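You operate a simulated robot arm through the tools that you are given. There is no shell and no other tool. Be economical: measure what you need, move in short steps, check, and stop when the job is done.

Carry out the task below with a simulated two-armed robot. There is one attempt and no reset: what you move stays moved.

TASK
Take the purple driver and leave it on the low shelf of the glass rack. Put the small yellow bin on the white spacer on the top of the nutrunner bench. Put one of the black blocks from the top of the seal bench on top of the padded block. Put the grey spacer block on top of the white build sheet on the top of the nutrunner bench. Take the green seal tray and leave it on the bottom shelf of the nutrunner bench. Put the inner handle from the top of the trim bench on the shelf under the kit bench. Pick up the seal roller with one hand, pass it to the other hand and put it on the top of the store bench. Open the nutrunner bench drawer. Any order will do. Set down upright: grey spacer block.
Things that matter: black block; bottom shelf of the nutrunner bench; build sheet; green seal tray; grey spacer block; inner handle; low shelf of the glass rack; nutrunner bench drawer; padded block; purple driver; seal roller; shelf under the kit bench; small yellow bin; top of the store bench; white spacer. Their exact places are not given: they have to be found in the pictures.

It is judged by the outcome, as a careful person would: the job done as asked, and still so three seconds after it is handed in. It fails if anything else is knocked over, pushed out of place, dropped, spilled or broken. A push-on lid holds only when it is set on centred and level and pressed home; a screw cap is set on level and turned clockwise until tight. Flat cloth is picked up by pressing the open fingertips on it (5 to 10 N) and closing them slowly along it; thin cloth reads only 2 to 8 mm in the jaws.

THE ROBOT
Two 7-joint arms with two-finger parallel grippers on one trunk, on a base that drives. Base frame: it is fixed to the floor where the robot stands at the start and does not move with it; the origin is under the middle of the robot, x ahead of it, y to its left, z up; the surface under the hand at the start is at about z = 0.692. Lengths are in m, angles in degrees, forces in N, time in s.
The left shoulder is at the start at [0.065, 0.155, 1.005], the right one opposite. Places, roughly: black block [-1.5, 2.75, 1]; bottom shelf of the nutrunner bench [-2.3, 3.9, 0.2]; build sheet [-2.5, 3.5, 0.75]; green seal tray (31x11x5 cm) [-1.9, 2.4, 1.4]; grey spacer block (5x5x7 cm) [0.4, 5.2, 0.9]; inner handle [-2.75, -3.75, 1]; low shelf of the glass rack [-2.5, -0.7, 0.2]; nutrunner bench drawer [-2.1, 4.4, 0.7]; padded block (7x9x7 cm) [-2.5, -2.2, 0.9]; purple driver [0.5, 0.25, 0.75]; seal roller (5x4x18 cm) [-2.3, -4.7, 0.6]; shelf under the kit bench [0.8, -5.7, 0.3]; small yellow bin (8x8x8 cm) [-1.4, 2.1, 0.9]; top of the store bench [-1.4, -7.7, 0.9]; white spacer (11x11x1 cm) [-2.3, 3.8, 0.8]. Payload 3.91 kg a hand.
The tool frame of a hand sits at the grasp point between the pads (the TCP): z along the fingers, y along the line on which they close. The tips reach 0.03 m beyond it. Largest opening 0.11 m; finger width 0.02, thickness 0.01; the body of the gripper, 0.048 by 0.112 m, starts 0.055 m behind the TCP.
Orientation is that of the tool frame in the base frame, as a unit quaternion [w, x, y, z]. With the fingers straight down and closing along the base's y, the tool's x points along the base's -x, its y along +y and its z along -z.

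THE INTERFACE
- The arms move only by the tool step_arm. It takes "left_series", "right_series" or both (then of equal length, played together; a hand with none holds still); each is a list of rows, each a list of 3 entries, a list of its own where there are three numbers: the shift along the tool's x, y, z in units of 50 mm (1.0 is 50 mm), then the turn, a rotation vector about the tool's x, y, z in units of 4 degrees (1.0 is 4 degrees), then the closure in counts, from 0 (fully open) to 255 (shut). In form: [[[x, y, z], [rx, ry, rz], claw], ...]. A call has 1 to 8 rows; each row shifts and turns the commanded pose from where the row before left it, along the tool's axes as they then stand. A call with a number of a shift or a turn outside -1 to 1 is refused whole. A row lasts 0.2 s, in which the tool goes at most 0.05 m and 8.6 degrees; a call with a longer step from one row to the next is refused whole, and so is a gripper value outside its range. A pose out of reach is approached as far as the arm can. The call stops where the force on the tool passes 40 N (or 10 N more than at its start, if that is more) or the arm is blocked; 0.2 s more then pass. The fingers move at their own pace (about 0.108 m/s each) and stop on an object; they squeeze with about 32 N. The grip force told is the motor's: it shows also when the fingers shut on nothing. Time passes only in rows, and 0.2 s behind the last, so rows that do not move let the fingers close. The reply holds the time, the measured pose of the TCP, the force on the tool along the base axes, the opening and the grip force, in the units named above and with some noise, with the torque about the TCP (base axes, N m) and any sound that the robot's microphone picked up.
- Cameras (640 x 400 px; columns grow to the right, rows downward): "scene" is now at [0.1269, 0.0213, 1.225]; the picture's right is [0.26, -0.96, 0.00], its down [-0.61, -0.17, -0.77] and it looks along [0.75, 0.20, -0.63] (base axes); focal length 267 px, centre (320, 200). "left" rides on the left gripper at [0.072, -0.017, -0.103] in its tool frame; the picture's right is [0.23, 0.97, 0.00], its down [-0.76, 0.18, -0.62] and it looks along [-0.61, 0.14, 0.78] (tool axes); focal length 222 px, centre (320, 200). "right" rides on the right gripper at [0.072, 0.017, -0.103] in its tool frame; the picture's right is [-0.23, 0.97, 0.00], its down [-0.76, -0.18, -0.62] and it looks along [-0.61, -0.14, 0.78] (tool axes); focal length 222 px, centre (320, 200).
- get_image(camera): a new picture of that camera. The clock stands still meanwhile.
- raise_lower(by): slides the trunk up (or, below 0, down) by that many m; the arms and the scene camera ride with it, the base frame stays. It gives what a move gives, with no picture.
- drive_base(legs): drives the robot by 1 to 6 legs, each [ahead, left, turn to the left] in m, m and degrees, along the robot's own axes; the way and the turn of a leg run together, so that a leg with both is an arc; at most 1.5 m and 180 degrees a leg. The arms and the cameras ride along, it lands a little off, and it stops where it bumps. It gives what a move gives.
- head_to(pan, tilt): turns the head with the scene camera to pan (to the left, within 86 degrees either way) and tilt (down, from -29 to 69), counted from straight ahead of the robot. It gives what a move gives.
- measure_at(camera, pixels): for up to 12 pixels [column, row] of the newest picture of that camera ("zoom" is the newest enlarged one), the place [x, y, z] in the base frame of the surface seen there, good to about 0.002 m. The clock stands still meanwhile.
- inspect(camera, box): a new picture of the part [left, top, right, bottom] of that camera's present view, enlarged. The clock stands still meanwhile.
- finish_job(): hands the job in; it is judged then, once.

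Go step by step. Measure first, check grasps and placings, and put right what went wrong. The budget is 322 turns and 196 pictures, counting those below and the enlarged ones. Unless the task says otherwise, let go and move clear before handing in, and close with one line.

The tools are called after ">>>" as a command line: name --argument value ..., lists and objects as JSON in quotes. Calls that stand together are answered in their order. step_arm: Moves the arms, as the interface text tells. Its arguments: {"type":"object","properties":{"left_series":{"type":"array"},"right_series":{"type":"array"}},"required":[]} The other tools are called the same way: raise_lower (by) slides the trunk up or down; drive_base (legs) drives the base; head_to (pan, tilt) turns the head that bears the scene camera; get_image (camera) takes a picture; measure_at (camera, pixels) gives the place of the surface under pixels of a picture; inspect (camera, box) takes an enlarged picture of a part of a camera's view; finish_job () hands the job in.

At the start:

```text
t: 0.0
left_eef_pos: [0.5082, 0.3824, 0.9966]
left_orientation: [0.002, 0.0, 1.0, 0.001]
left_ft_force: [-0.7, -0.4, -0.1]
left_wrist_torque: [0.0, -0.01, 0.02]
left_gripper_width: 0.1099
left_grip_force: 0.0
right_eef_pos: [0.5358, 0.0013, 1.0315]
right_orientation: [0.003, 0.001, 1.0, 0.0]
right_ft_force: [0.6, -0.5, -0.1]
right_wrist_torque: [-0.02, -0.01, -0.03]
right_gripper_width: 0.1101
right_grip_force: 0.0
trunk travel left (down, up): [-0.45, 0.49]
robot x, y, heading: [-0.0002, 0.0004, 0.1]
head pan, tilt: [15.3, 39.7]
```

scene: 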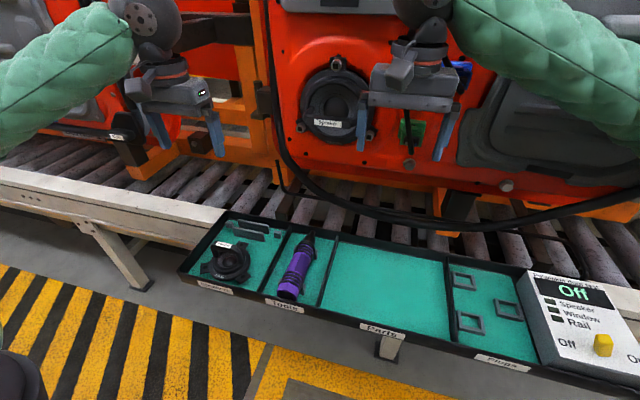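
right: 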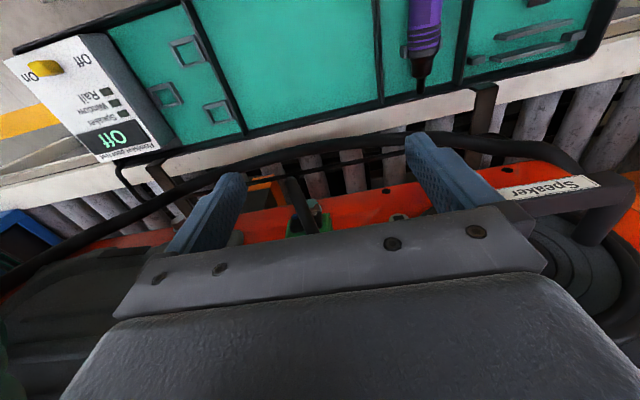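
left: 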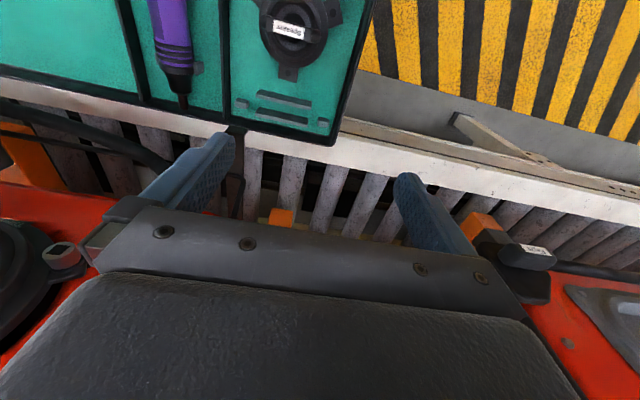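

The purple driver lies in the tray at scene pixels (285,292)-(310,238). I'll measure it and its surroundings.

>>> measure_at --camera "scene" --pixels '[[288, 291], [295, 270], [302, 252], [310, 236], [275, 280], [320, 280], [385, 290], [281, 236], [335, 238], [300, 312], [235, 213], [325, 130]]'

>>> inspect --camera "scene" --box '[180, 200, 400, 340]'

```text
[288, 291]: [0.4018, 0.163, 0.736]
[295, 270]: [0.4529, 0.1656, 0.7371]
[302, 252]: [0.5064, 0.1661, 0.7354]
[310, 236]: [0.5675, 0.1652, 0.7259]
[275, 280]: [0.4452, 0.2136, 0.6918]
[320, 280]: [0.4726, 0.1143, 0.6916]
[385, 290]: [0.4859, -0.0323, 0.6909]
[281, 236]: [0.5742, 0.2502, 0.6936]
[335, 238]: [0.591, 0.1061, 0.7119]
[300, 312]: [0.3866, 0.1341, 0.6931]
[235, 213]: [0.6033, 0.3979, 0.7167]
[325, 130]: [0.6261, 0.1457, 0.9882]
```

```text
2.86 times, centred on (290, 270) of scene
```

zoom: 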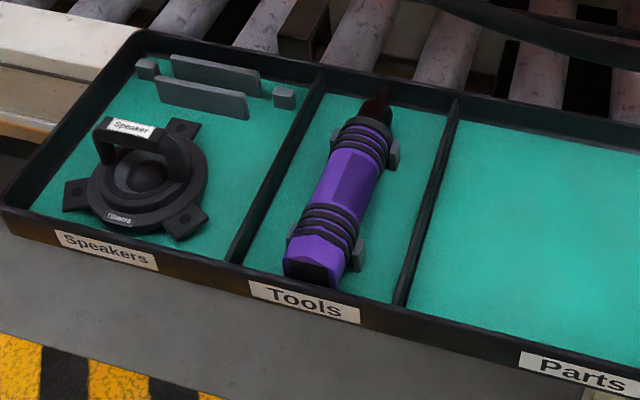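

The driver lies along x at y≈0.165, x≈0.38–0.58, top z 0.737, with a tray floor of 0.692. I'll back off 0.1 m so the left hand reaches it comfortably.

>>> drive_base --legs '[[-0.1, 0, 0]]'

```text
t: 1.1
left_eef_pos: [0.412, 0.3825, 0.9918]
left_orientation: [0.0, 0.0, 1.0, 0.0]
left_ft_force: [-0.2, 0.0, 0.5]
left_wrist_torque: [0.02, -0.03, 0.01]
left_gripper_width: 0.1103
left_grip_force: 0.1
right_eef_pos: [0.4399, 0.0041, 1.0288]
right_orientation: [0.001, 0.001, 1.0, 0.0]
right_ft_force: [-0.3, 0.1, 0.0]
right_wrist_torque: [-0.02, -0.02, -0.03]
right_gripper_width: 0.1098
right_grip_force: 0.0
trunk travel left (down, up): [-0.45, 0.49]
robot x, y, heading: [-0.1039, -0.0006, 0.0]
head pan, tilt: [15.3, 39.7]
```

Moving the left hand above the middle of the driver, right hand holds still.

>>> step_arm --left_series '[[[-0.15, -0.722, 0.473], [0, 0, 0], 80], [[-0.15, -0.722, 0.473], [0, 0, 0], 80], [[-0.15, -0.722, 0.473], [0, 0, 0], 80], [[-0.15, -0.722, 0.473], [0, 0, 0], 80], [[-0.15, -0.722, 0.473], [0, 0, 0], 80], [[-0.15, -0.722, 0.473], [0, 0, 0], 80], [[0, 0, 0], [0, 0, 0], 80]]'

>>> get_image --camera "left"

```text
t: 2.8
left_eef_pos: [0.461, 0.1636, 0.8517]
left_orientation: [-0.001, -0.001, 1.0, 0.001]
left_ft_force: [0.2, -0.1, 0.5]
left_wrist_torque: [-0.02, 0.0, 0.02]
left_gripper_width: 0.0754
left_grip_force: 0.0
right_eef_pos: [0.4409, 0.0027, 1.0286]
right_orientation: [0.0, 0.001, 1.0, -0.001]
right_ft_force: [0.4, -1.0, -0.1]
right_wrist_torque: [-0.02, -0.01, 0.0]
right_gripper_width: 0.1099
right_grip_force: 0.0
trunk travel left (down, up): [-0.45, 0.49]
robot x, y, heading: [-0.1017, -0.0, -0.2]
head pan, tilt: [15.3, 39.7]
```

```text
191 pictures are left
```

left: 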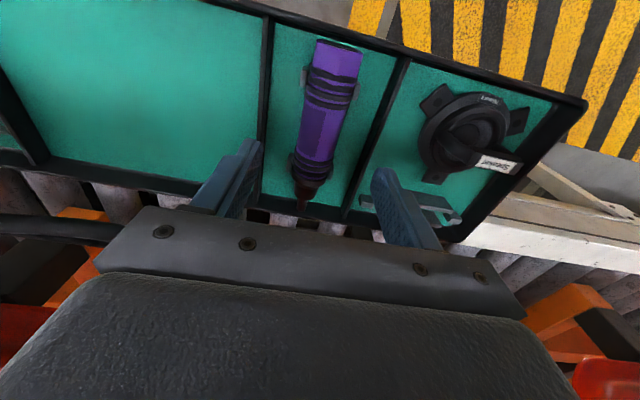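

Aligned over the driver; descending 0.122 and closing.

>>> step_arm --left_series '[[[0, 0.03, 0.82], [0, 0, 0], 90], [[0, 0, 0.82], [0, 0, 0], 90], [[0, 0, 0.8], [0, 0, 0], 90], [[0, 0, 0], [0, 0, 0], 255], [[0, 0, 0], [0, 0, 0], 255], [[0, 0, 0], [0, 0, 0], 255]]'

```text
t: 4.2
left_eef_pos: [0.4605, 0.1673, 0.7292]
left_orientation: [0.001, 0.0, 1.0, 0.0]
left_ft_force: [0.3, -0.4, -0.1]
left_wrist_torque: [-0.06, 0.01, -0.14]
left_gripper_width: 0.0433
left_grip_force: 32.4
right_eef_pos: [0.4415, 0.0019, 1.0292]
right_orientation: [0.0, 0.001, 1.0, -0.001]
right_ft_force: [0.4, -0.6, 0.1]
right_wrist_torque: [0.0, 0.01, 0.01]
right_gripper_width: 0.1099
right_grip_force: 0.1
trunk travel left (down, up): [-0.45, 0.49]
robot x, y, heading: [-0.1048, -0.0033, 0.1]
head pan, tilt: [15.3, 39.7]
```

Gripped at 43 mm. Lifting straight up 0.25 m.

>>> step_arm --left_series '[[[0, 0, -0.5], [0, 0, 0], 255], [[0, 0, -0.8], [0, 0, 0], 255], [[0, 0, -0.8], [0, 0, 0], 255], [[0, 0, -0.8], [0, 0, 0], 255], [[0, 0, -0.8], [0, 0, 0], 255], [[0, 0.5, -0.8], [0, 0, 0], 255], [[0, 0.5, 0], [0, 0, 0], 255]]'

>>> get_image --camera "left"

>>> head_to --pan 80 --tilt 20

>>> get_image --camera "scene"

>>> head_to --pan -80 --tilt 20

>>> get_image --camera "scene"

```text
t: 5.8
left_eef_pos: [0.4577, 0.2154, 0.9523]
left_orientation: [0.0, 0.001, 1.0, -0.001]
left_ft_force: [0.0, 1.5, -6.4]
left_wrist_torque: [0.03, 0.09, 0.19]
left_gripper_width: 0.0431
left_grip_force: 31.5
right_eef_pos: [0.4419, 0.0021, 1.028]
right_orientation: [0.0, 0.001, 1.0, -0.001]
right_ft_force: [0.0, -0.2, 0.4]
right_wrist_torque: [0.01, -0.03, 0.02]
right_gripper_width: 0.1098
right_grip_force: 0.2
trunk travel left (down, up): [-0.45, 0.49]
robot x, y, heading: [-0.1013, 0.0021, 0.0]
head pan, tilt: [15.3, 39.7]
```

```text
190 pictures are left
```

left: 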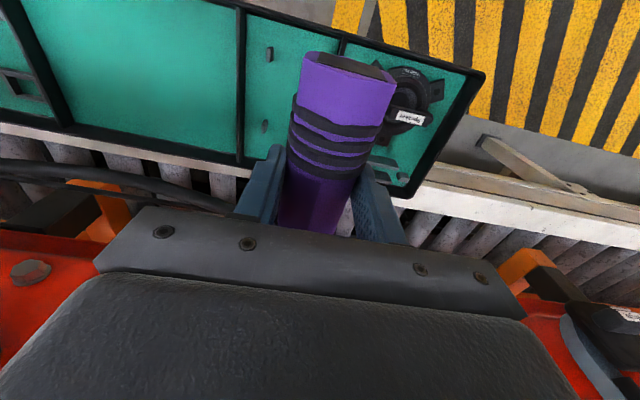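

```text
t: 7.1
left_eef_pos: [0.4585, 0.2162, 0.9518]
left_orientation: [0.0, 0.0, 1.0, 0.0]
left_ft_force: [-0.1, 0.2, -6.4]
left_wrist_torque: [-0.02, 0.11, -0.01]
left_gripper_width: 0.0434
left_grip_force: 32.2
right_eef_pos: [0.4411, 0.0023, 1.0278]
right_orientation: [0.0, 0.001, 1.0, 0.001]
right_ft_force: [-0.2, 0.2, -0.6]
right_wrist_torque: [-0.02, -0.03, 0.03]
right_gripper_width: 0.1096
right_grip_force: 0.0
trunk travel left (down, up): [-0.45, 0.49]
robot x, y, heading: [-0.1024, 0.0004, 0.0]
head pan, tilt: [80.0, 20.0]
```

```text
189 pictures are left
```

scene: 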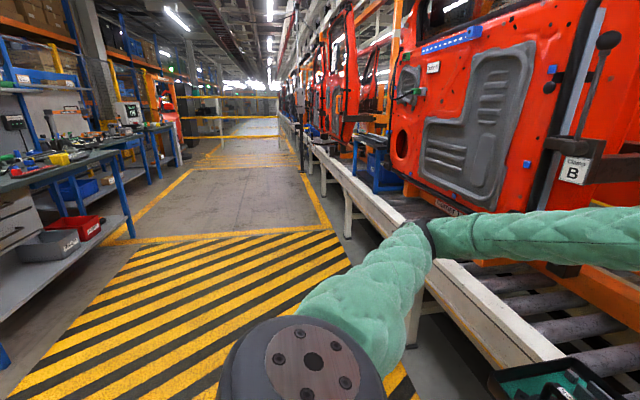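

```text
t: 9.6
left_eef_pos: [0.4581, 0.2172, 0.9521]
left_orientation: [-0.001, 0.0, 1.0, 0.0]
left_ft_force: [-0.1, -0.1, -6.8]
left_wrist_torque: [0.0, 0.12, 0.0]
left_gripper_width: 0.0432
left_grip_force: 32.2
right_eef_pos: [0.4415, 0.0024, 1.0275]
right_orientation: [0.0, 0.001, 1.0, 0.0]
right_ft_force: [-0.3, 0.1, 0.2]
right_wrist_torque: [-0.01, -0.01, 0.01]
right_gripper_width: 0.1101
right_grip_force: 0.0
trunk travel left (down, up): [-0.45, 0.49]
robot x, y, heading: [-0.1004, -0.0015, 0.3]
head pan, tilt: [-80.0, 20.0]
```

```text
188 pictures are left
```

scene: 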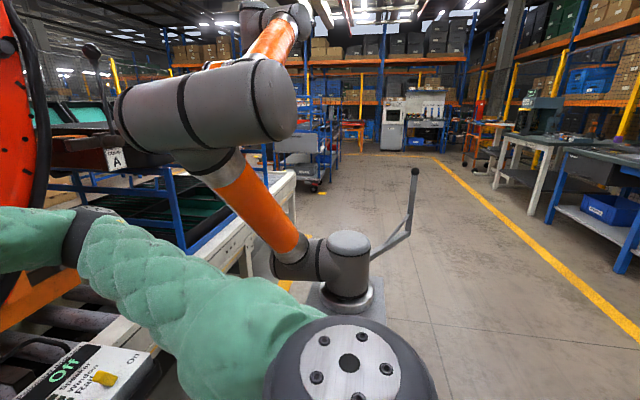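

The aisle runs behind me; an industrial robot stands to my right. I'll measure some points to plan the path.

>>> measure_at --camera "scene" --pixels '[[350, 300], [415, 175], [345, 245], [470, 260], [560, 150], [500, 180], [625, 270], [606, 210], [395, 300]]'

>>> drive_base --legs '[[-0.6, 0, 0], [0, 0, 90]]'

>>> head_to --pan 80 --tilt 25

>>> get_image --camera "scene"

```text
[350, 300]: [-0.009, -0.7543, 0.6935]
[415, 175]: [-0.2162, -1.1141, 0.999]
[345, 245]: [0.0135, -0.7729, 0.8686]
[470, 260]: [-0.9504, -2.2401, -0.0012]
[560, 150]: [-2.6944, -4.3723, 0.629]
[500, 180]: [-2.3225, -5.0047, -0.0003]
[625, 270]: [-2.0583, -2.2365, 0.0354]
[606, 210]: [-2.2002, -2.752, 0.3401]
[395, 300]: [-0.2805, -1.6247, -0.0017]
```

```text
t: 16.8
left_eef_pos: [-0.9217, 0.5598, 0.9516]
left_orientation: [0.0, -0.706, 0.708, 0.0]
left_ft_force: [-0.9, -0.7, -6.1]
left_wrist_torque: [-0.11, 0.01, 0.0]
left_gripper_width: 0.0433
left_grip_force: 31.2
right_eef_pos: [-0.7075, 0.5415, 1.0282]
right_orientation: [-0.001, -0.706, 0.708, 0.0]
right_ft_force: [-0.2, -0.6, 0.5]
right_wrist_torque: [-0.01, -0.02, -0.02]
right_gripper_width: 0.1101
right_grip_force: 0.1
trunk travel left (down, up): [-0.45, 0.49]
robot x, y, heading: [-0.7088, -0.0012, 89.7]
head pan, tilt: [-80.0, 20.0]
```

```text
t: 19.2
left_eef_pos: [-0.9215, 0.5589, 0.9514]
left_orientation: [-0.001, -0.706, 0.708, -0.001]
left_ft_force: [1.0, -0.6, -5.8]
left_wrist_torque: [-0.1, -0.02, 0.0]
left_gripper_width: 0.0434
left_grip_force: 31.9
right_eef_pos: [-0.7068, 0.542, 1.0287]
right_orientation: [0.0, -0.706, 0.709, 0.0]
right_ft_force: [-0.5, 0.6, -0.7]
right_wrist_torque: [0.01, -0.03, 0.03]
right_gripper_width: 0.11
right_grip_force: 0.1
trunk travel left (down, up): [-0.45, 0.49]
robot x, y, heading: [-0.709, -0.0026, 89.6]
head pan, tilt: [80.0, 25.0]
```

```text
187 pictures are left
```

scene: 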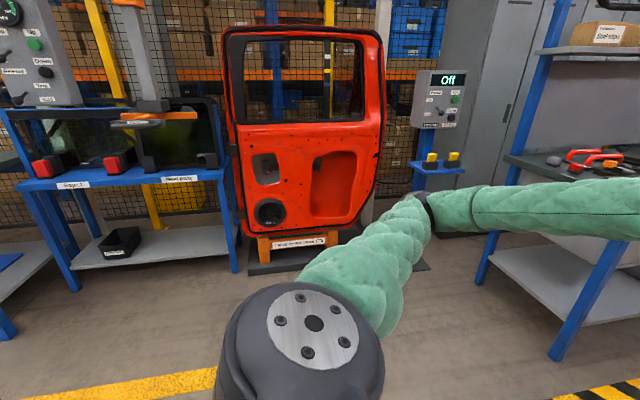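

The glass rack is the blue frame on the left with a low grey shelf at around (150,245). I'll measure it.

>>> measure_at --camera "scene" --pixels '[[100, 265], [225, 250], [180, 240], [205, 235], [120, 242], [60, 182], [220, 170], [160, 172], [75, 290], [237, 270], [150, 232], [290, 270]]'

>>> inspect --camera "scene" --box '[0, 80, 320, 300]'

```text
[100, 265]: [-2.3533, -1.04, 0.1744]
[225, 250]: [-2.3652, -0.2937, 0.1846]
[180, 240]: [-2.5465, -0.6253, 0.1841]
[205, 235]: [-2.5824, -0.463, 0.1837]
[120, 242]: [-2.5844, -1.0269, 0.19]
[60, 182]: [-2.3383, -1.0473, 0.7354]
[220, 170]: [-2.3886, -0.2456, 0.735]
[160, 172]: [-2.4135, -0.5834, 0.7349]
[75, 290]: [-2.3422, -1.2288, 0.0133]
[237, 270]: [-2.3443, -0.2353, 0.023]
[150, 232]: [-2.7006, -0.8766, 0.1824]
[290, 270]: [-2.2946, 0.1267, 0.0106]
```

```text
1.82 times, centred on (160, 190) of scene
```

zoom: 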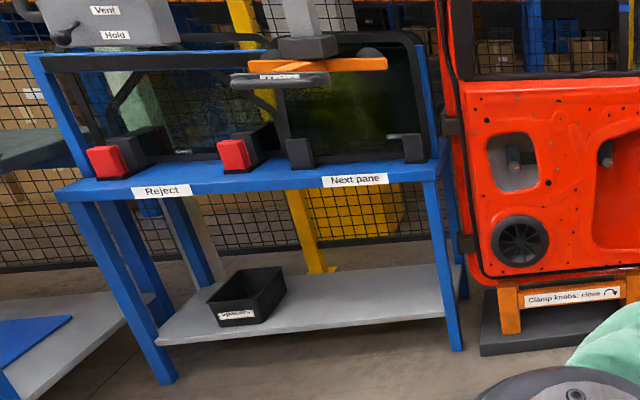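

The low shelf is at z≈0.184, front edge x≈-2.35, free around y≈-0.5; the table above is at z 0.735. I'll turn to face it, stand at x≈-1.55, and lower the trunk.

>>> drive_base --legs '[[0, 0, 90.4], [0.84, 0.3, 0]]'

>>> raise_lower --by -0.4

>>> head_to --pan 20 --tilt 30

>>> get_image --camera "scene"

```text
t: 27.5
left_eef_pos: [-2.0596, -0.5275, 0.9506]
left_orientation: [0.001, 1.0, 0.004, 0.001]
left_ft_force: [1.1, 0.7, -6.4]
left_wrist_torque: [-0.01, -0.12, 0.0]
left_gripper_width: 0.0434
left_grip_force: 32.0
right_eef_pos: [-2.051, -0.3142, 1.0279]
right_orientation: [0.0, 1.0, 0.008, 0.0]
right_ft_force: [0.0, 0.2, 0.2]
right_wrist_torque: [-0.01, 0.0, 0.02]
right_gripper_width: 0.11
right_grip_force: 0.1
trunk travel left (down, up): [-0.45, 0.49]
robot x, y, heading: [-1.508, -0.3047, -179.0]
head pan, tilt: [80.0, 25.0]
stopped in leg 2: the force on the tool passed its limit at 91 N (the readings are from after the stop); the commanded pose is now the measured one
```

```text
t: 31.3
left_eef_pos: [-2.0584, -0.5266, 0.5515]
left_orientation: [0.0, 1.0, 0.005, 0.001]
left_ft_force: [0.4, 0.9, -6.6]
left_wrist_torque: [-0.04, -0.11, -0.01]
left_gripper_width: 0.0436
left_grip_force: 31.8
right_eef_pos: [-2.05, -0.3137, 0.6287]
right_orientation: [0.0, 1.0, 0.008, 0.0]
right_ft_force: [-0.1, -0.3, 0.9]
right_wrist_torque: [-0.02, -0.01, -0.01]
right_gripper_width: 0.1101
right_grip_force: 0.0
trunk travel left (down, up): [-0.05, 0.89]
robot x, y, heading: [-1.509, -0.3011, -179.3]
head pan, tilt: [80.0, 25.0]
```

```text
t: 32.6
left_eef_pos: [-2.0591, -0.5254, 0.5525]
left_orientation: [0.001, 1.0, 0.004, 0.001]
left_ft_force: [0.4, 0.5, -6.0]
left_wrist_torque: [0.05, -0.14, -0.02]
left_gripper_width: 0.0433
left_grip_force: 31.9
right_eef_pos: [-2.0505, -0.3124, 0.628]
right_orientation: [0.0, 1.0, 0.008, 0.0]
right_ft_force: [0.3, -0.7, -0.9]
right_wrist_torque: [0.02, 0.01, 0.02]
right_gripper_width: 0.11
right_grip_force: 0.1
trunk travel left (down, up): [-0.05, 0.89]
robot x, y, heading: [-1.5077, -0.3014, -179.2]
head pan, tilt: [20.0, 30.0]
```

```text
185 pictures are left
```

scene: 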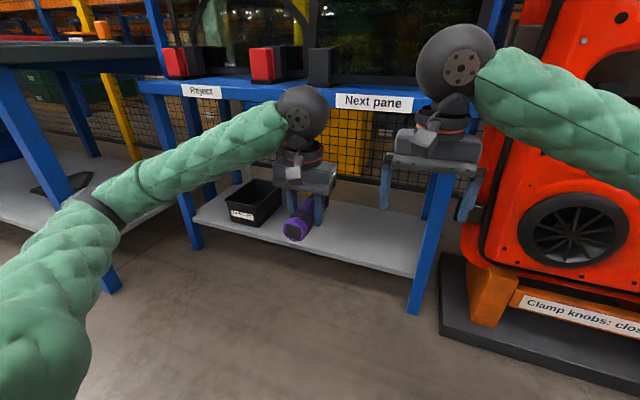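

The drive tripped on a 91 N contact near its end; I need to see what was touched before going on. Looking up at the rack top.

>>> head_to --pan 10 --tilt -5

>>> get_image --camera "scene"

>>> get_image --camera "left"

```text
t: 33.6
left_eef_pos: [-2.0599, -0.5261, 0.552]
left_orientation: [0.001, 1.0, 0.005, 0.0]
left_ft_force: [0.0, -0.7, -6.2]
left_wrist_torque: [-0.04, -0.12, 0.01]
left_gripper_width: 0.0432
left_grip_force: 32.0
right_eef_pos: [-2.0499, -0.3137, 0.6276]
right_orientation: [0.0, 1.0, 0.008, 0.001]
right_ft_force: [0.1, -0.5, 0.2]
right_wrist_torque: [0.03, -0.02, -0.01]
right_gripper_width: 0.1102
right_grip_force: 0.1
trunk travel left (down, up): [-0.05, 0.89]
robot x, y, heading: [-1.5077, -0.3016, -179.1]
head pan, tilt: [10.0, -5.0]
```

```text
184 pictures are left
```

scene: 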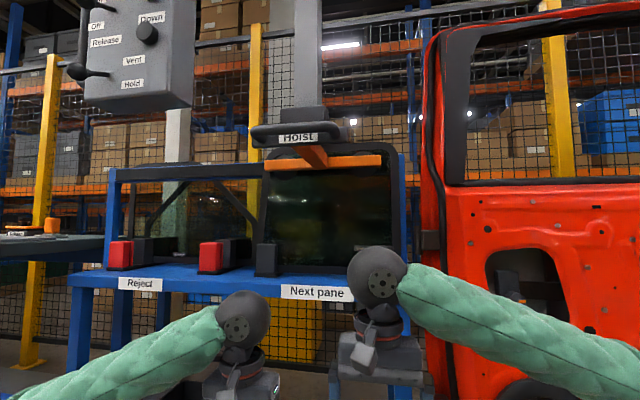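

```text
183 pictures are left
```

left: 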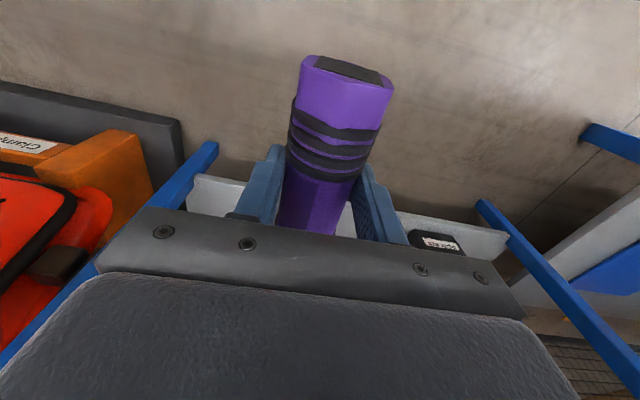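

The "Hoist" handle sticks out at (300,132) – probably what the wrist bumped. Measuring it.

>>> measure_at --camera "scene" --pixels '[[260, 138], [345, 128], [310, 155], [290, 162], [270, 257], [210, 257], [145, 90], [78, 72], [320, 60], [380, 160]]'

```text
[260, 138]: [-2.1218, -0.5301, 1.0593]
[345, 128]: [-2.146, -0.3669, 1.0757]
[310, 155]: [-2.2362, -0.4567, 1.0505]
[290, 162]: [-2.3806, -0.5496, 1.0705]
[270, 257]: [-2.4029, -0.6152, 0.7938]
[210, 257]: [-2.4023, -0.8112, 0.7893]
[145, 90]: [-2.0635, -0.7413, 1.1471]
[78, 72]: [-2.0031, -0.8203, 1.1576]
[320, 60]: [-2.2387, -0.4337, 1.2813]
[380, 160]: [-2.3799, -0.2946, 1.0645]
```

The hoist bar is at x≈-2.13, z≈1.06, so I must back off before raising again. Lowering both hands below table level now.

>>> step_arm --left_series '[[[0, 0, 0.84], [0, 0, 0], 255], [[0, 0, 0.84], [0, 0, 0], 255], [[0, 0, 0.84], [0, 0, 0], 255], [[0, 0, 0.84], [0, 0, 0], 255], [[0, 0, 0.84], [0, 0, 0], 255], [[0, 0, 0.84], [0, 0, 0], 255]]' --right_series '[[[0, 0, 0.6], [0, 0, 0], 0], [[0, 0, 0.6], [0, 0, 0], 0], [[0, 0, 0.6], [0, 0, 0], 0], [[0, 0, 0.6], [0, 0, 0], 0], [[0, 0, 0.6], [0, 0, 0], 0], [[0, 0, 0.6], [0, 0, 0], 0]]'

>>> drive_base --legs '[[0.14, 0, 0]]'

>>> head_to --pan 15 --tilt 35

>>> get_image --camera "scene"

```text
t: 35.0
left_eef_pos: [-2.0608, -0.5262, 0.2993]
left_orientation: [0.001, 1.0, 0.004, 0.0]
left_ft_force: [0.2, 0.3, -5.2]
left_wrist_torque: [-0.03, -0.16, -0.01]
left_gripper_width: 0.0433
left_grip_force: 32.4
right_eef_pos: [-2.0505, -0.3113, 0.4467]
right_orientation: [0.0, 1.0, 0.008, 0.0]
right_ft_force: [0.4, -0.4, 0.3]
right_wrist_torque: [0.01, 0.02, -0.03]
right_gripper_width: 0.11
right_grip_force: 0.0
trunk travel left (down, up): [-0.05, 0.89]
robot x, y, heading: [-1.506, -0.3039, -179.0]
head pan, tilt: [10.0, -5.0]
```

```text
t: 36.3
left_eef_pos: [-2.2006, -0.5268, 0.2979]
left_orientation: [0.002, 1.0, 0.004, 0.001]
left_ft_force: [0.1, -0.3, -5.9]
left_wrist_torque: [-0.01, -0.15, -0.01]
left_gripper_width: 0.0433
left_grip_force: 32.0
right_eef_pos: [-2.1911, -0.3141, 0.447]
right_orientation: [-0.001, 1.0, 0.007, 0.001]
right_ft_force: [-0.2, -0.9, -0.7]
right_wrist_torque: [0.0, -0.02, -0.01]
right_gripper_width: 0.1101
right_grip_force: 0.0
trunk travel left (down, up): [-0.05, 0.89]
robot x, y, heading: [-1.6486, -0.3032, -179.1]
head pan, tilt: [10.0, -5.0]
```

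```text
t: 37.4
left_eef_pos: [-2.2003, -0.527, 0.2992]
left_orientation: [0.001, 1.0, 0.004, 0.001]
left_ft_force: [0.4, -1.0, -6.1]
left_wrist_torque: [0.0, -0.12, 0.0]
left_gripper_width: 0.0435
left_grip_force: 32.5
right_eef_pos: [-2.1919, -0.3133, 0.447]
right_orientation: [0.0, 1.0, 0.008, 0.001]
right_ft_force: [0.9, -0.3, 0.7]
right_wrist_torque: [0.02, 0.0, 0.0]
right_gripper_width: 0.1099
right_grip_force: 0.0
trunk travel left (down, up): [-0.05, 0.89]
robot x, y, heading: [-1.6481, -0.3033, -179.2]
head pan, tilt: [15.0, 35.0]
```

```text
182 pictures are left
```

scene: 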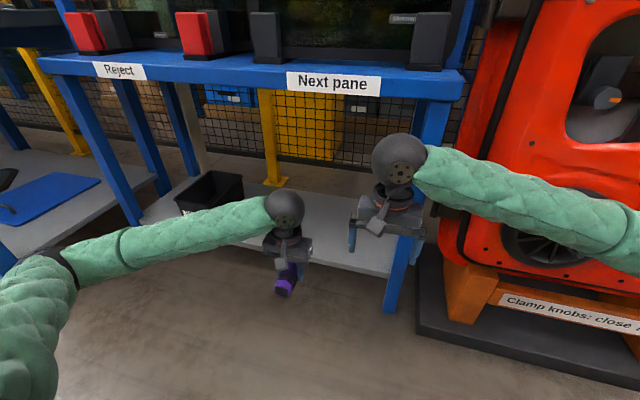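

Clear below the table. Extending the left hand in over the shelf.

>>> step_arm --left_series '[[[-0.8, 0, 0], [0, 0, 0], 255], [[-0.8, 0, 0], [0, 0, 0], 255], [[-0.8, 0, 0], [0, 0, 0], 255], [[-0.8, 0, 0], [0, 0, 0], 255], [[-0.8, 0, 0], [0, 0, 0], 255], [[-0.8, 0, 0], [0, 0, 0], 255], [[-0.6, 0, 0], [0, 0, 0], 255]]'

>>> get_image --camera "scene"

>>> get_image --camera "left"

```text
t: 39.0
left_eef_pos: [-2.47, -0.5292, 0.298]
left_orientation: [0.001, 1.0, 0.003, 0.001]
left_ft_force: [-0.5, -1.3, -6.3]
left_wrist_torque: [0.0, -0.13, 0.02]
left_gripper_width: 0.0434
left_grip_force: 32.0
right_eef_pos: [-2.191, -0.3142, 0.4471]
right_orientation: [0.0, 1.0, 0.008, 0.001]
right_ft_force: [-0.2, -0.2, 0.4]
right_wrist_torque: [0.01, -0.01, 0.03]
right_gripper_width: 0.1103
right_grip_force: 0.0
trunk travel left (down, up): [-0.05, 0.89]
robot x, y, heading: [-1.6489, -0.3042, -179.2]
head pan, tilt: [15.0, 35.0]
```

```text
181 pictures are left
```

scene: 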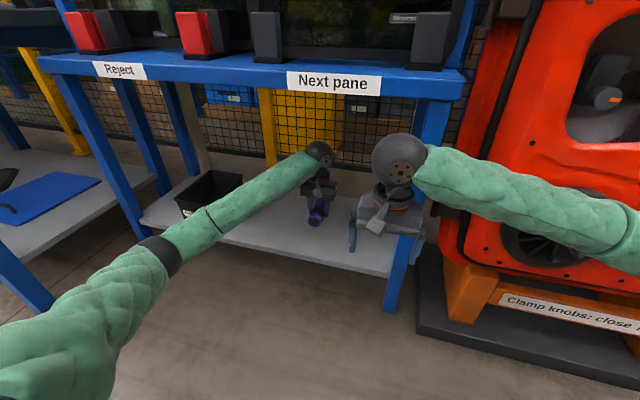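

```text
180 pictures are left
```

left: 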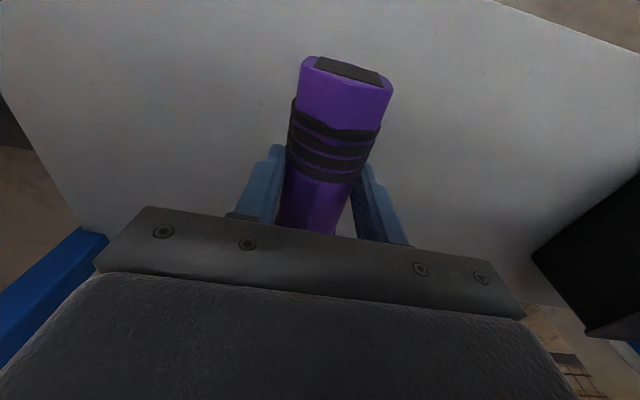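

Driver is over the shelf, well inside. Lowering in small steps to contact near TCP z≈0.222.

>>> step_arm --left_series '[[[0, 0, 0.5], [0, 0, 0], 255], [[0, 0, 0.5], [0, 0, 0], 255], [[0, 0, 0.3], [0, 0, 0], 255], [[0, 0, 0.12], [0, 0, 0], 255], [[0, 0, 0], [0, 0, 0], 255]]'

```text
t: 40.2
left_eef_pos: [-2.47, -0.5304, 0.2263]
left_orientation: [0.001, 1.0, 0.003, 0.001]
left_ft_force: [-0.3, -0.1, -5.8]
left_wrist_torque: [0.02, -0.14, -0.01]
left_gripper_width: 0.0431
left_grip_force: 31.3
right_eef_pos: [-2.1915, -0.3131, 0.4476]
right_orientation: [0.0, 1.0, 0.007, 0.001]
right_ft_force: [0.2, -0.6, -0.8]
right_wrist_torque: [-0.02, -0.01, 0.0]
right_gripper_width: 0.11
right_grip_force: 0.1
trunk travel left (down, up): [-0.05, 0.89]
robot x, y, heading: [-1.6469, -0.3056, -179.1]
head pan, tilt: [15.0, 35.0]
```

>>> step_arm --left_series '[[[0, 0, 0.06], [0, 0, 0], 255], [[0, 0, 0.06], [0, 0, 0], 255], [[0, 0, 0.04], [0, 0, 0], 255], [[0, 0, 0], [0, 0, 0], 255]]'

```text
t: 41.2
left_eef_pos: [-2.4703, -0.5295, 0.2217]
left_orientation: [0.001, 1.0, 0.004, -0.001]
left_ft_force: [-2.4, 3.5, 21.5]
left_wrist_torque: [0.08, 0.02, -0.1]
left_gripper_width: 0.0432
left_grip_force: 31.6
right_eef_pos: [-2.1901, -0.3133, 0.4483]
right_orientation: [0.0, 1.0, 0.007, -0.001]
right_ft_force: [-0.3, 0.4, -0.1]
right_wrist_torque: [0.0, -0.03, -0.04]
right_gripper_width: 0.1102
right_grip_force: 0.1
trunk travel left (down, up): [-0.05, 0.89]
robot x, y, heading: [-1.6447, -0.3033, -179.1]
head pan, tilt: [15.0, 35.0]
```

Contact (21 N) at 0.2217. Releasing slowly and lifting straight.

>>> step_arm --left_series '[[[0, 0, -0.03], [0, 0, 0], 130], [[0, 0, 0], [0, 0, 0], 80], [[0, 0, 0], [0, 0, 0], 40], [[0, 0, -0.4], [0, 0, 0], 40], [[0, 0, -0.8], [0, 0, 0], 40], [[0, 0, -0.4], [0, 0, 0], 40]]'

>>> get_image --camera "left"

```text
t: 42.6
left_eef_pos: [-2.4708, -0.529, 0.3018]
left_orientation: [0.0, 1.0, 0.004, 0.001]
left_ft_force: [-0.6, 0.4, -0.5]
left_wrist_torque: [0.02, 0.01, -0.01]
left_gripper_width: 0.0927
left_grip_force: 0.1
right_eef_pos: [-2.1911, -0.3132, 0.4472]
right_orientation: [0.0, 1.0, 0.007, 0.0]
right_ft_force: [0.3, 0.2, 0.1]
right_wrist_torque: [-0.01, 0.01, 0.03]
right_gripper_width: 0.1099
right_grip_force: 0.1
trunk travel left (down, up): [-0.05, 0.89]
robot x, y, heading: [-1.6513, -0.3026, -179.2]
head pan, tilt: [15.0, 35.0]
```

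```text
179 pictures are left
```

left: 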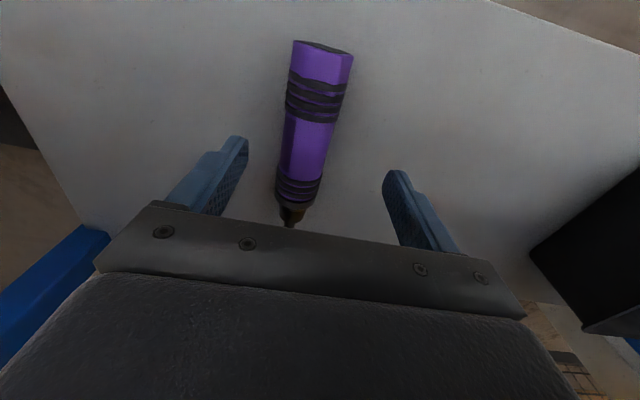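

The driver rests stable on the shelf at (310,130). Retracting the hand, then backing out into the aisle before raising.

>>> step_arm --left_series '[[[0.8, 0, 0], [0, 0, 0], 40], [[0.9, 0, 0], [0, 0, 0], 40], [[0.9, 0, 0], [0, 0, 0], 40], [[0.9, 0, 0], [0, 0, 0], 40], [[0.9, 0, 0], [0, 0, 0], 40], [[0.9, 0, 0], [0, 0, 0], 0]]'

>>> drive_base --legs '[[-0.85, 0, 0]]'

>>> raise_lower --by 0.4

>>> drive_base --legs '[[0, 0, -90.8], [1.3, 0, 0]]'

>>> head_to --pan 30 --tilt 15

>>> get_image --camera "scene"

```text
t: 44.0
left_eef_pos: [-2.2047, -0.5264, 0.3024]
left_orientation: [0.001, 1.0, 0.004, 0.001]
left_ft_force: [0.0, 0.4, -0.7]
left_wrist_torque: [-0.02, 0.0, 0.06]
left_gripper_width: 0.11
left_grip_force: 0.0
right_eef_pos: [-2.1919, -0.3125, 0.4467]
right_orientation: [0.0, 1.0, 0.008, 0.001]
right_ft_force: [0.0, -0.3, -0.4]
right_wrist_torque: [0.01, -0.01, 0.01]
right_gripper_width: 0.11
right_grip_force: 0.0
trunk travel left (down, up): [-0.05, 0.89]
robot x, y, heading: [-1.6515, -0.3054, -179.2]
head pan, tilt: [15.0, 35.0]
```

```text
t: 48.5
left_eef_pos: [-1.3675, -0.5119, 0.3028]
left_orientation: [0.001, 1.0, 0.001, 0.0]
left_ft_force: [0.1, -0.3, 0.2]
left_wrist_torque: [0.0, 0.02, 0.01]
left_gripper_width: 0.1099
left_grip_force: 0.0
right_eef_pos: [-1.3515, -0.2992, 0.4478]
right_orientation: [-0.001, 1.0, 0.005, 0.0]
right_ft_force: [0.3, 0.3, -0.4]
right_wrist_torque: [-0.02, 0.05, 0.02]
right_gripper_width: 0.1101
right_grip_force: 0.0
trunk travel left (down, up): [-0.05, 0.89]
robot x, y, heading: [-0.8075, -0.2897, -179.5]
head pan, tilt: [15.0, 35.0]
```

```text
t: 52.3
left_eef_pos: [-1.3669, -0.513, 0.7027]
left_orientation: [0.001, 1.0, 0.001, 0.001]
left_ft_force: [0.2, 0.4, 0.0]
left_wrist_torque: [-0.02, -0.01, 0.0]
left_gripper_width: 0.1102
left_grip_force: 0.0
right_eef_pos: [-1.3525, -0.3, 0.8466]
right_orientation: [0.0, 1.0, 0.005, 0.001]
right_ft_force: [-0.7, 0.0, -0.1]
right_wrist_torque: [-0.01, -0.02, 0.0]
right_gripper_width: 0.11
right_grip_force: 0.0
trunk travel left (down, up): [-0.45, 0.49]
robot x, y, heading: [-0.8123, -0.2898, -179.4]
head pan, tilt: [15.0, 35.0]
```

```text
t: 61.7
left_eef_pos: [-1.1067, 1.4417, 0.6992]
left_orientation: [0.004, 0.722, -0.692, 0.001]
left_ft_force: [0.2, -0.5, -0.6]
left_wrist_torque: [0.0, 0.01, 0.02]
left_gripper_width: 0.1102
left_grip_force: 0.0
right_eef_pos: [-0.8957, 1.4452, 0.8482]
right_orientation: [0.002, 0.728, -0.686, -0.001]
right_ft_force: [-0.5, -0.1, -0.5]
right_wrist_torque: [-0.03, -0.04, -0.01]
right_gripper_width: 0.1099
right_grip_force: 0.1
trunk travel left (down, up): [-0.45, 0.49]
robot x, y, heading: [-0.8605, 0.905, 93.6]
head pan, tilt: [15.0, 35.0]
stopped in leg 2: the robot was blocked; the commanded pose is now the measured one
```

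```text
t: 62.5
left_eef_pos: [-1.1067, 1.4424, 0.6999]
left_orientation: [0.003, 0.722, -0.692, 0.001]
left_ft_force: [-0.5, 0.2, 0.3]
left_wrist_torque: [0.01, -0.01, 0.01]
left_gripper_width: 0.1098
left_grip_force: 0.1
right_eef_pos: [-0.8961, 1.4447, 0.8496]
right_orientation: [0.0, 0.728, -0.686, -0.001]
right_ft_force: [-0.4, -0.3, 0.0]
right_wrist_torque: [0.0, -0.02, 0.01]
right_gripper_width: 0.1097
right_grip_force: 0.0
trunk travel left (down, up): [-0.45, 0.49]
robot x, y, heading: [-0.8653, 0.9043, 93.6]
head pan, tilt: [30.0, 15.0]
```

```text
178 pictures are left
```

scene: 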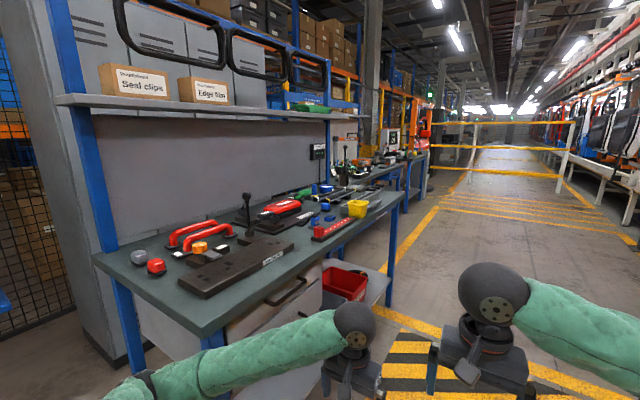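

I got blocked – the left elbow likely touched the bench end at (200,330). I'll measure the bench and then move to the right.

>>> measure_at --camera "scene" --pixels '[[200, 333], [105, 265], [396, 205], [355, 208], [312, 106], [250, 265], [330, 228], [345, 275], [470, 200], [600, 200], [314, 222], [290, 195]]'

>>> inspect --camera "scene" --box '[90, 130, 410, 330]'

```text
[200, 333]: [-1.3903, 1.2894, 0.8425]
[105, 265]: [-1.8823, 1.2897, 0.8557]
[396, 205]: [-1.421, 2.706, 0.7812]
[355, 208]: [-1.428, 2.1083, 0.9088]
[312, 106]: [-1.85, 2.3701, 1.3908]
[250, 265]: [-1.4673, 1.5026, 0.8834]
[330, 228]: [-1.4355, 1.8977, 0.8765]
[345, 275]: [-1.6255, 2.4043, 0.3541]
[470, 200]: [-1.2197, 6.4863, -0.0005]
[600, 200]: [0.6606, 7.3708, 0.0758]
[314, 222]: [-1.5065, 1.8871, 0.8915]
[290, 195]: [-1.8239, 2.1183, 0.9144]
```

```text
2.00 times, centred on (250, 230) of scene
```

zoom: 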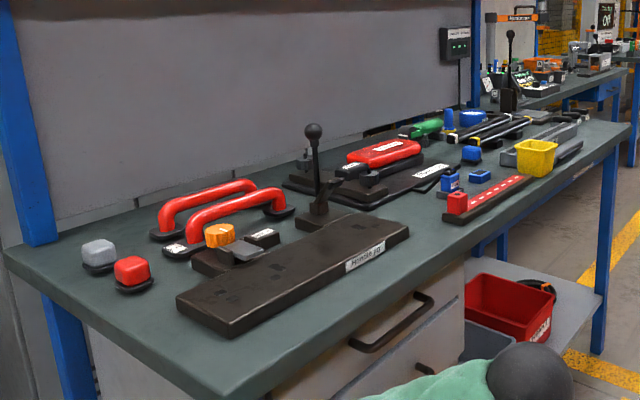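

Seal bench: top z≈0.85, front edge x≈-1.38, y 1.29–2.75; bin at (-1.43,2.1), tray on the upper shelf at z≈1.39. I'll back off, shift right, drive up, and turn to face the bench.

>>> drive_base --legs '[[-0.12, 0, 0], [0, -0.33, -3.6], [1.4, 0, 0], [0, 0, 90]]'

>>> head_to --pan 0 --tilt 22

>>> get_image --camera "scene"

```text
t: 75.9
left_eef_pos: [-1.0694, 1.937, 0.6973]
left_orientation: [0.001, 1.0, 0.017, 0.006]
left_ft_force: [1.3, -0.1, 0.2]
left_wrist_torque: [0.0, -0.01, 0.0]
left_gripper_width: 0.11
left_grip_force: 0.0
right_eef_pos: [-1.0688, 2.1495, 0.8463]
right_orientation: [0.0, 1.0, 0.024, 0.001]
right_ft_force: [-0.7, 0.5, 0.4]
right_wrist_torque: [0.04, -0.02, 0.02]
right_gripper_width: 0.1098
right_grip_force: 0.2
trunk travel left (down, up): [-0.45, 0.49]
robot x, y, heading: [-0.5293, 2.1746, -177.5]
head pan, tilt: [30.0, 15.0]
```

```text
t: 76.9
left_eef_pos: [-1.0683, 1.9386, 0.6982]
left_orientation: [0.001, 1.0, 0.018, 0.005]
left_ft_force: [0.0, 0.3, -0.3]
left_wrist_torque: [0.02, -0.02, -0.04]
left_gripper_width: 0.11
left_grip_force: 0.0
right_eef_pos: [-1.0698, 2.1506, 0.8467]
right_orientation: [0.0, 1.0, 0.025, 0.0]
right_ft_force: [-0.1, 0.3, 0.3]
right_wrist_torque: [0.0, 0.02, 0.04]
right_gripper_width: 0.1101
right_grip_force: 0.1
trunk travel left (down, up): [-0.45, 0.49]
robot x, y, heading: [-0.5278, 2.1786, -177.2]
head pan, tilt: [0.0, 22.0]
```

```text
176 pictures are left
```

scene: 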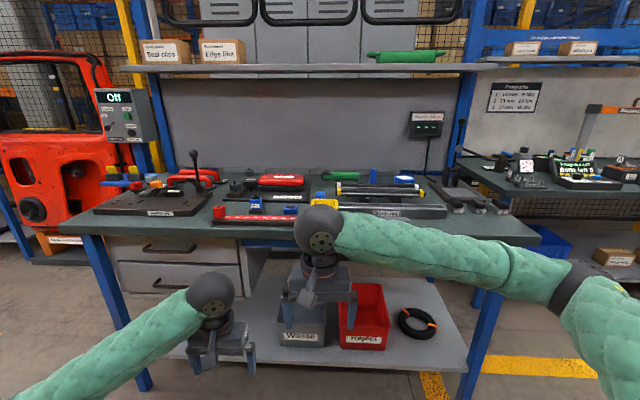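

The tray is on the shelf at (405,57). I'll raise the trunk for a better view and clearance.

>>> raise_lower --by 0.4

>>> head_to --pan -10 --tilt 28

>>> get_image --camera "scene"

```text
t: 80.7
left_eef_pos: [-1.0679, 1.9388, 1.098]
left_orientation: [0.001, 1.0, 0.018, 0.005]
left_ft_force: [-0.3, -0.6, -0.5]
left_wrist_torque: [-0.02, -0.01, -0.01]
left_gripper_width: 0.1099
left_grip_force: 0.1
right_eef_pos: [-1.0699, 2.1492, 1.2464]
right_orientation: [0.0, 1.0, 0.024, 0.001]
right_ft_force: [0.1, -0.4, 0.4]
right_wrist_torque: [-0.02, -0.02, 0.02]
right_gripper_width: 0.1097
right_grip_force: 0.1
trunk travel left (down, up): [-0.85, 0.09]
robot x, y, heading: [-0.5259, 2.1771, -177.2]
head pan, tilt: [0.0, 22.0]
```

```text
t: 81.4
left_eef_pos: [-1.0686, 1.9373, 1.0975]
left_orientation: [0.001, 1.0, 0.018, 0.005]
left_ft_force: [-0.1, -0.5, 0.7]
left_wrist_torque: [0.04, 0.01, 0.02]
left_gripper_width: 0.1101
left_grip_force: 0.2
right_eef_pos: [-1.0692, 2.1494, 1.2471]
right_orientation: [0.0, 1.0, 0.024, 0.0]
right_ft_force: [-0.3, -0.3, -0.4]
right_wrist_torque: [0.02, 0.02, 0.02]
right_gripper_width: 0.1099
right_grip_force: 0.1
trunk travel left (down, up): [-0.85, 0.09]
robot x, y, heading: [-0.5265, 2.1795, -177.1]
head pan, tilt: [-10.0, 28.0]
```

```text
175 pictures are left
```

scene: 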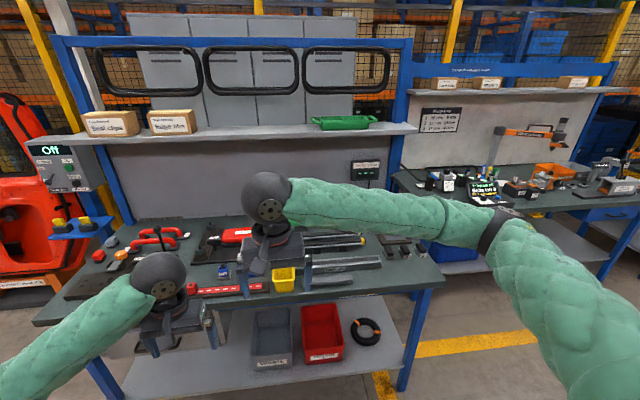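

>>> inspect --camera "scene" --box '[250, 80, 450, 210]'

>>> measure_at --camera "scene" --pixels '[[315, 121], [345, 118], [375, 118], [345, 126], [360, 132], [416, 130], [285, 274], [275, 283], [285, 290], [296, 270], [390, 245], [410, 245]]'

>>> get_image --camera "right"

```text
3.08 times, centred on (350, 145) of scene
```

zoom: 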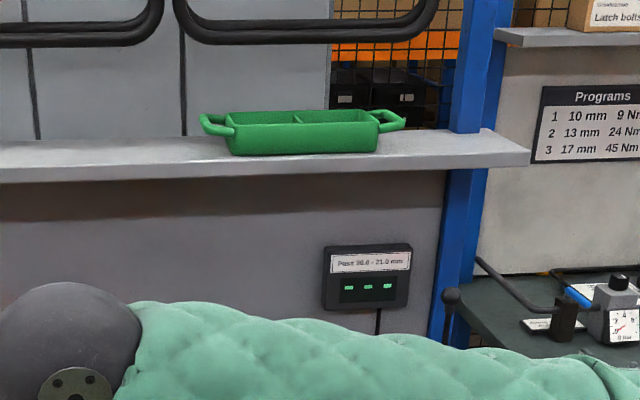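

```text
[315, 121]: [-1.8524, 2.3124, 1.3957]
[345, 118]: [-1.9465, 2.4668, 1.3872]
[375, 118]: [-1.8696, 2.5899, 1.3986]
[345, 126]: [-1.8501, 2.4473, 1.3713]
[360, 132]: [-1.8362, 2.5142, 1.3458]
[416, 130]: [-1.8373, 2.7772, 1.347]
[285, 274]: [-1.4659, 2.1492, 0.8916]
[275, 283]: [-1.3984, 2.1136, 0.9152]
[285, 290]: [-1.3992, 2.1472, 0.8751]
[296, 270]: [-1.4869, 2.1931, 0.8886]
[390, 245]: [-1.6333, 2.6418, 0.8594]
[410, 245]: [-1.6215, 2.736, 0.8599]
```

```text
173 pictures are left
```

right: 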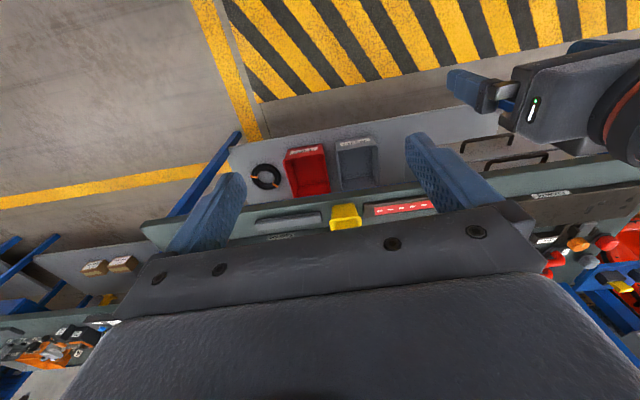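

The green tray has a central divider I can pinch (fingers closing along y), which also allows a tilted tool. Checking clearance to the black loops above it and the divider location.

>>> inspect --camera "scene" --box '[290, 40, 410, 140]'

>>> measure_at --camera "zoom" --pixels '[[310, 210], [315, 190], [300, 222], [260, 215], [380, 205], [400, 225], [300, 130], [200, 130], [170, 215], [440, 205], [320, 245]]'

```text
4.00 times, centred on (350, 90) of scene
```

zoom: 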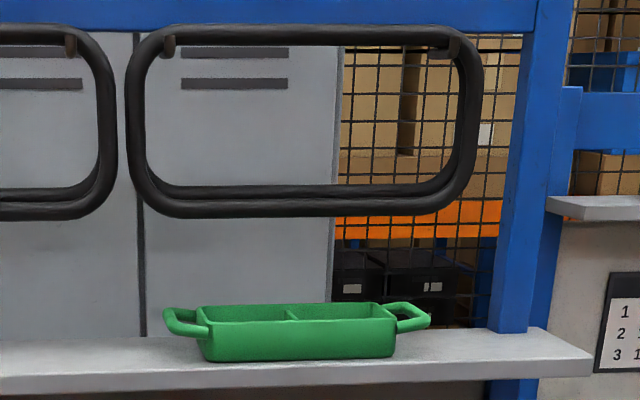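

```text
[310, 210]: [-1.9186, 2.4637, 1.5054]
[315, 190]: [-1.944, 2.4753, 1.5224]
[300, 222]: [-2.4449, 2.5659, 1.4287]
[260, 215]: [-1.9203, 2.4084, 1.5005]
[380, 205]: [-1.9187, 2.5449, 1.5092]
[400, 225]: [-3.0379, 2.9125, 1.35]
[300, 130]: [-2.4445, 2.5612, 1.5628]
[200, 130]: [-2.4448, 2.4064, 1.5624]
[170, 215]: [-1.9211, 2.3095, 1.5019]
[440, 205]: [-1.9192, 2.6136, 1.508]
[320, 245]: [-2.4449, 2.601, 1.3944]
```

The loops hang down to z≈1.495 right over the tray's rear, so I'll approach with the right hand tilted 44° from the front. Straightening the heading, raising, and posing the right arm first.

>>> drive_base --legs '[[0, 0, -2.9], [0.25, -0.07, 0]]'

>>> raise_lower --by 0.08

>>> step_arm --right_series '[[[0, -0.7, -0.6], [0, 0, 0], 0], [[0, -0.7, -0.6], [0, 0, 0], 0], [[0, -0.7, -0.6], [0, 0, 0], 0], [[0, -0.7, -0.6], [0, 0, 0], 0], [[0, -0.7, -0.6], [0, 0, 0], 0], [[0, 0, 0], [0, -1, 0], 0], [[0, 0, 0], [0, -1, 0], 0], [[0, 0, 0], [0, -1, 0], 0]]' --left_series '[[[0, 0, -0.4], [0, 0, 0], 0], [[0, 0, -0.4], [0, 0, 0], 0], [[0, 0, -0.4], [0, 0, 0], 0], [[0, 0, -0.4], [0, 0, 0], 0], [[0, 0, -0.4], [0, 0, 0], 0], [[0, 0, 0], [0, 0, 0], 0], [[0, 0, 0], [0, 0, 0], 0], [[0, 0, 0], [0, 0, 0], 0]]'

>>> step_arm --right_series '[[[0, 0, 0], [0, -1, 0], 0], [[0, 0, 0], [0, -1, 0], 0], [[0, 0, 0], [0, -1, 0], 0], [[0, 0, 0], [0, -1, 0], 0], [[0, 0, 0], [0, -1, 0], 0], [[0, 0, 0], [0, -1, 0], 0], [[0, 0, 0], [0, -1, 0], 0], [[0, 0, 0], [0, -1, 0], 0]]'

>>> get_image --camera "scene"

```text
t: 83.7
left_eef_pos: [-1.3335, 2.0335, 1.098]
left_orientation: [0.001, 1.0, -0.005, 0.006]
left_ft_force: [1.2, 0.4, 0.0]
left_wrist_torque: [0.0, 0.02, 0.04]
left_gripper_width: 0.1102
left_grip_force: 0.1
right_eef_pos: [-1.3256, 2.2439, 1.2476]
right_orientation: [0.0, 1.0, 0.001, 0.001]
right_ft_force: [0.2, -0.1, 0.1]
right_wrist_torque: [-0.01, -0.02, 0.01]
right_gripper_width: 0.1102
right_grip_force: 0.1
trunk travel left (down, up): [-0.85, 0.09]
robot x, y, heading: [-0.783, 2.2525, -179.9]
head pan, tilt: [-10.0, 28.0]
```

```text
t: 84.9
left_eef_pos: [-1.3341, 2.0332, 1.1763]
left_orientation: [0.001, 1.0, -0.005, 0.006]
left_ft_force: [0.2, 0.1, 0.2]
left_wrist_torque: [0.02, -0.02, 0.03]
left_gripper_width: 0.1101
left_grip_force: 0.0
right_eef_pos: [-1.3252, 2.2453, 1.3265]
right_orientation: [0.0, 1.0, 0.002, 0.0]
right_ft_force: [0.0, -0.4, -0.1]
right_wrist_torque: [0.02, -0.02, 0.01]
right_gripper_width: 0.11
right_grip_force: 0.1
trunk travel left (down, up): [-0.93, 0.01]
robot x, y, heading: [-0.7867, 2.2468, -179.7]
head pan, tilt: [-10.0, 28.0]
```

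```text
t: 86.7
left_eef_pos: [-1.3355, 2.0375, 1.2767]
left_orientation: [0.0, 1.0, -0.007, 0.005]
left_ft_force: [0.1, 0.5, 0.9]
left_wrist_torque: [-0.03, -0.03, 0.01]
left_gripper_width: 0.11
left_grip_force: 0.0
right_eef_pos: [-1.3255, 2.4207, 1.4772]
right_orientation: [0.0, 0.995, 0.002, -0.104]
right_ft_force: [-0.8, 0.0, -0.9]
right_wrist_torque: [-0.01, -0.01, -0.03]
right_gripper_width: 0.1101
right_grip_force: 0.0
trunk travel left (down, up): [-0.93, 0.01]
robot x, y, heading: [-0.7794, 2.2495, -179.9]
head pan, tilt: [-10.0, 28.0]
```

```text
t: 88.5
left_eef_pos: [-1.335, 2.0369, 1.2765]
left_orientation: [0.0, 1.0, -0.005, 0.004]
left_ft_force: [-0.2, -0.2, -0.4]
left_wrist_torque: [0.02, 0.0, -0.03]
left_gripper_width: 0.11
left_grip_force: 0.0
right_eef_pos: [-1.3497, 2.4154, 1.485]
right_orientation: [0.001, 0.927, 0.001, -0.374]
right_ft_force: [-0.3, -0.1, 0.3]
right_wrist_torque: [0.03, 0.0, 0.02]
right_gripper_width: 0.1099
right_grip_force: 0.1
right hand out of reach, approached as far as the arm can: row 7, 8
trunk travel left (down, up): [-0.93, 0.01]
robot x, y, heading: [-0.7815, 2.2481, -179.6]
head pan, tilt: [-10.0, 28.0]
```

```text
171 pictures are left
```

scene: 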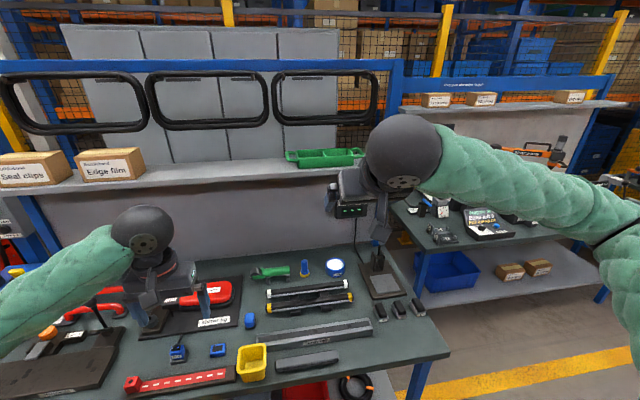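

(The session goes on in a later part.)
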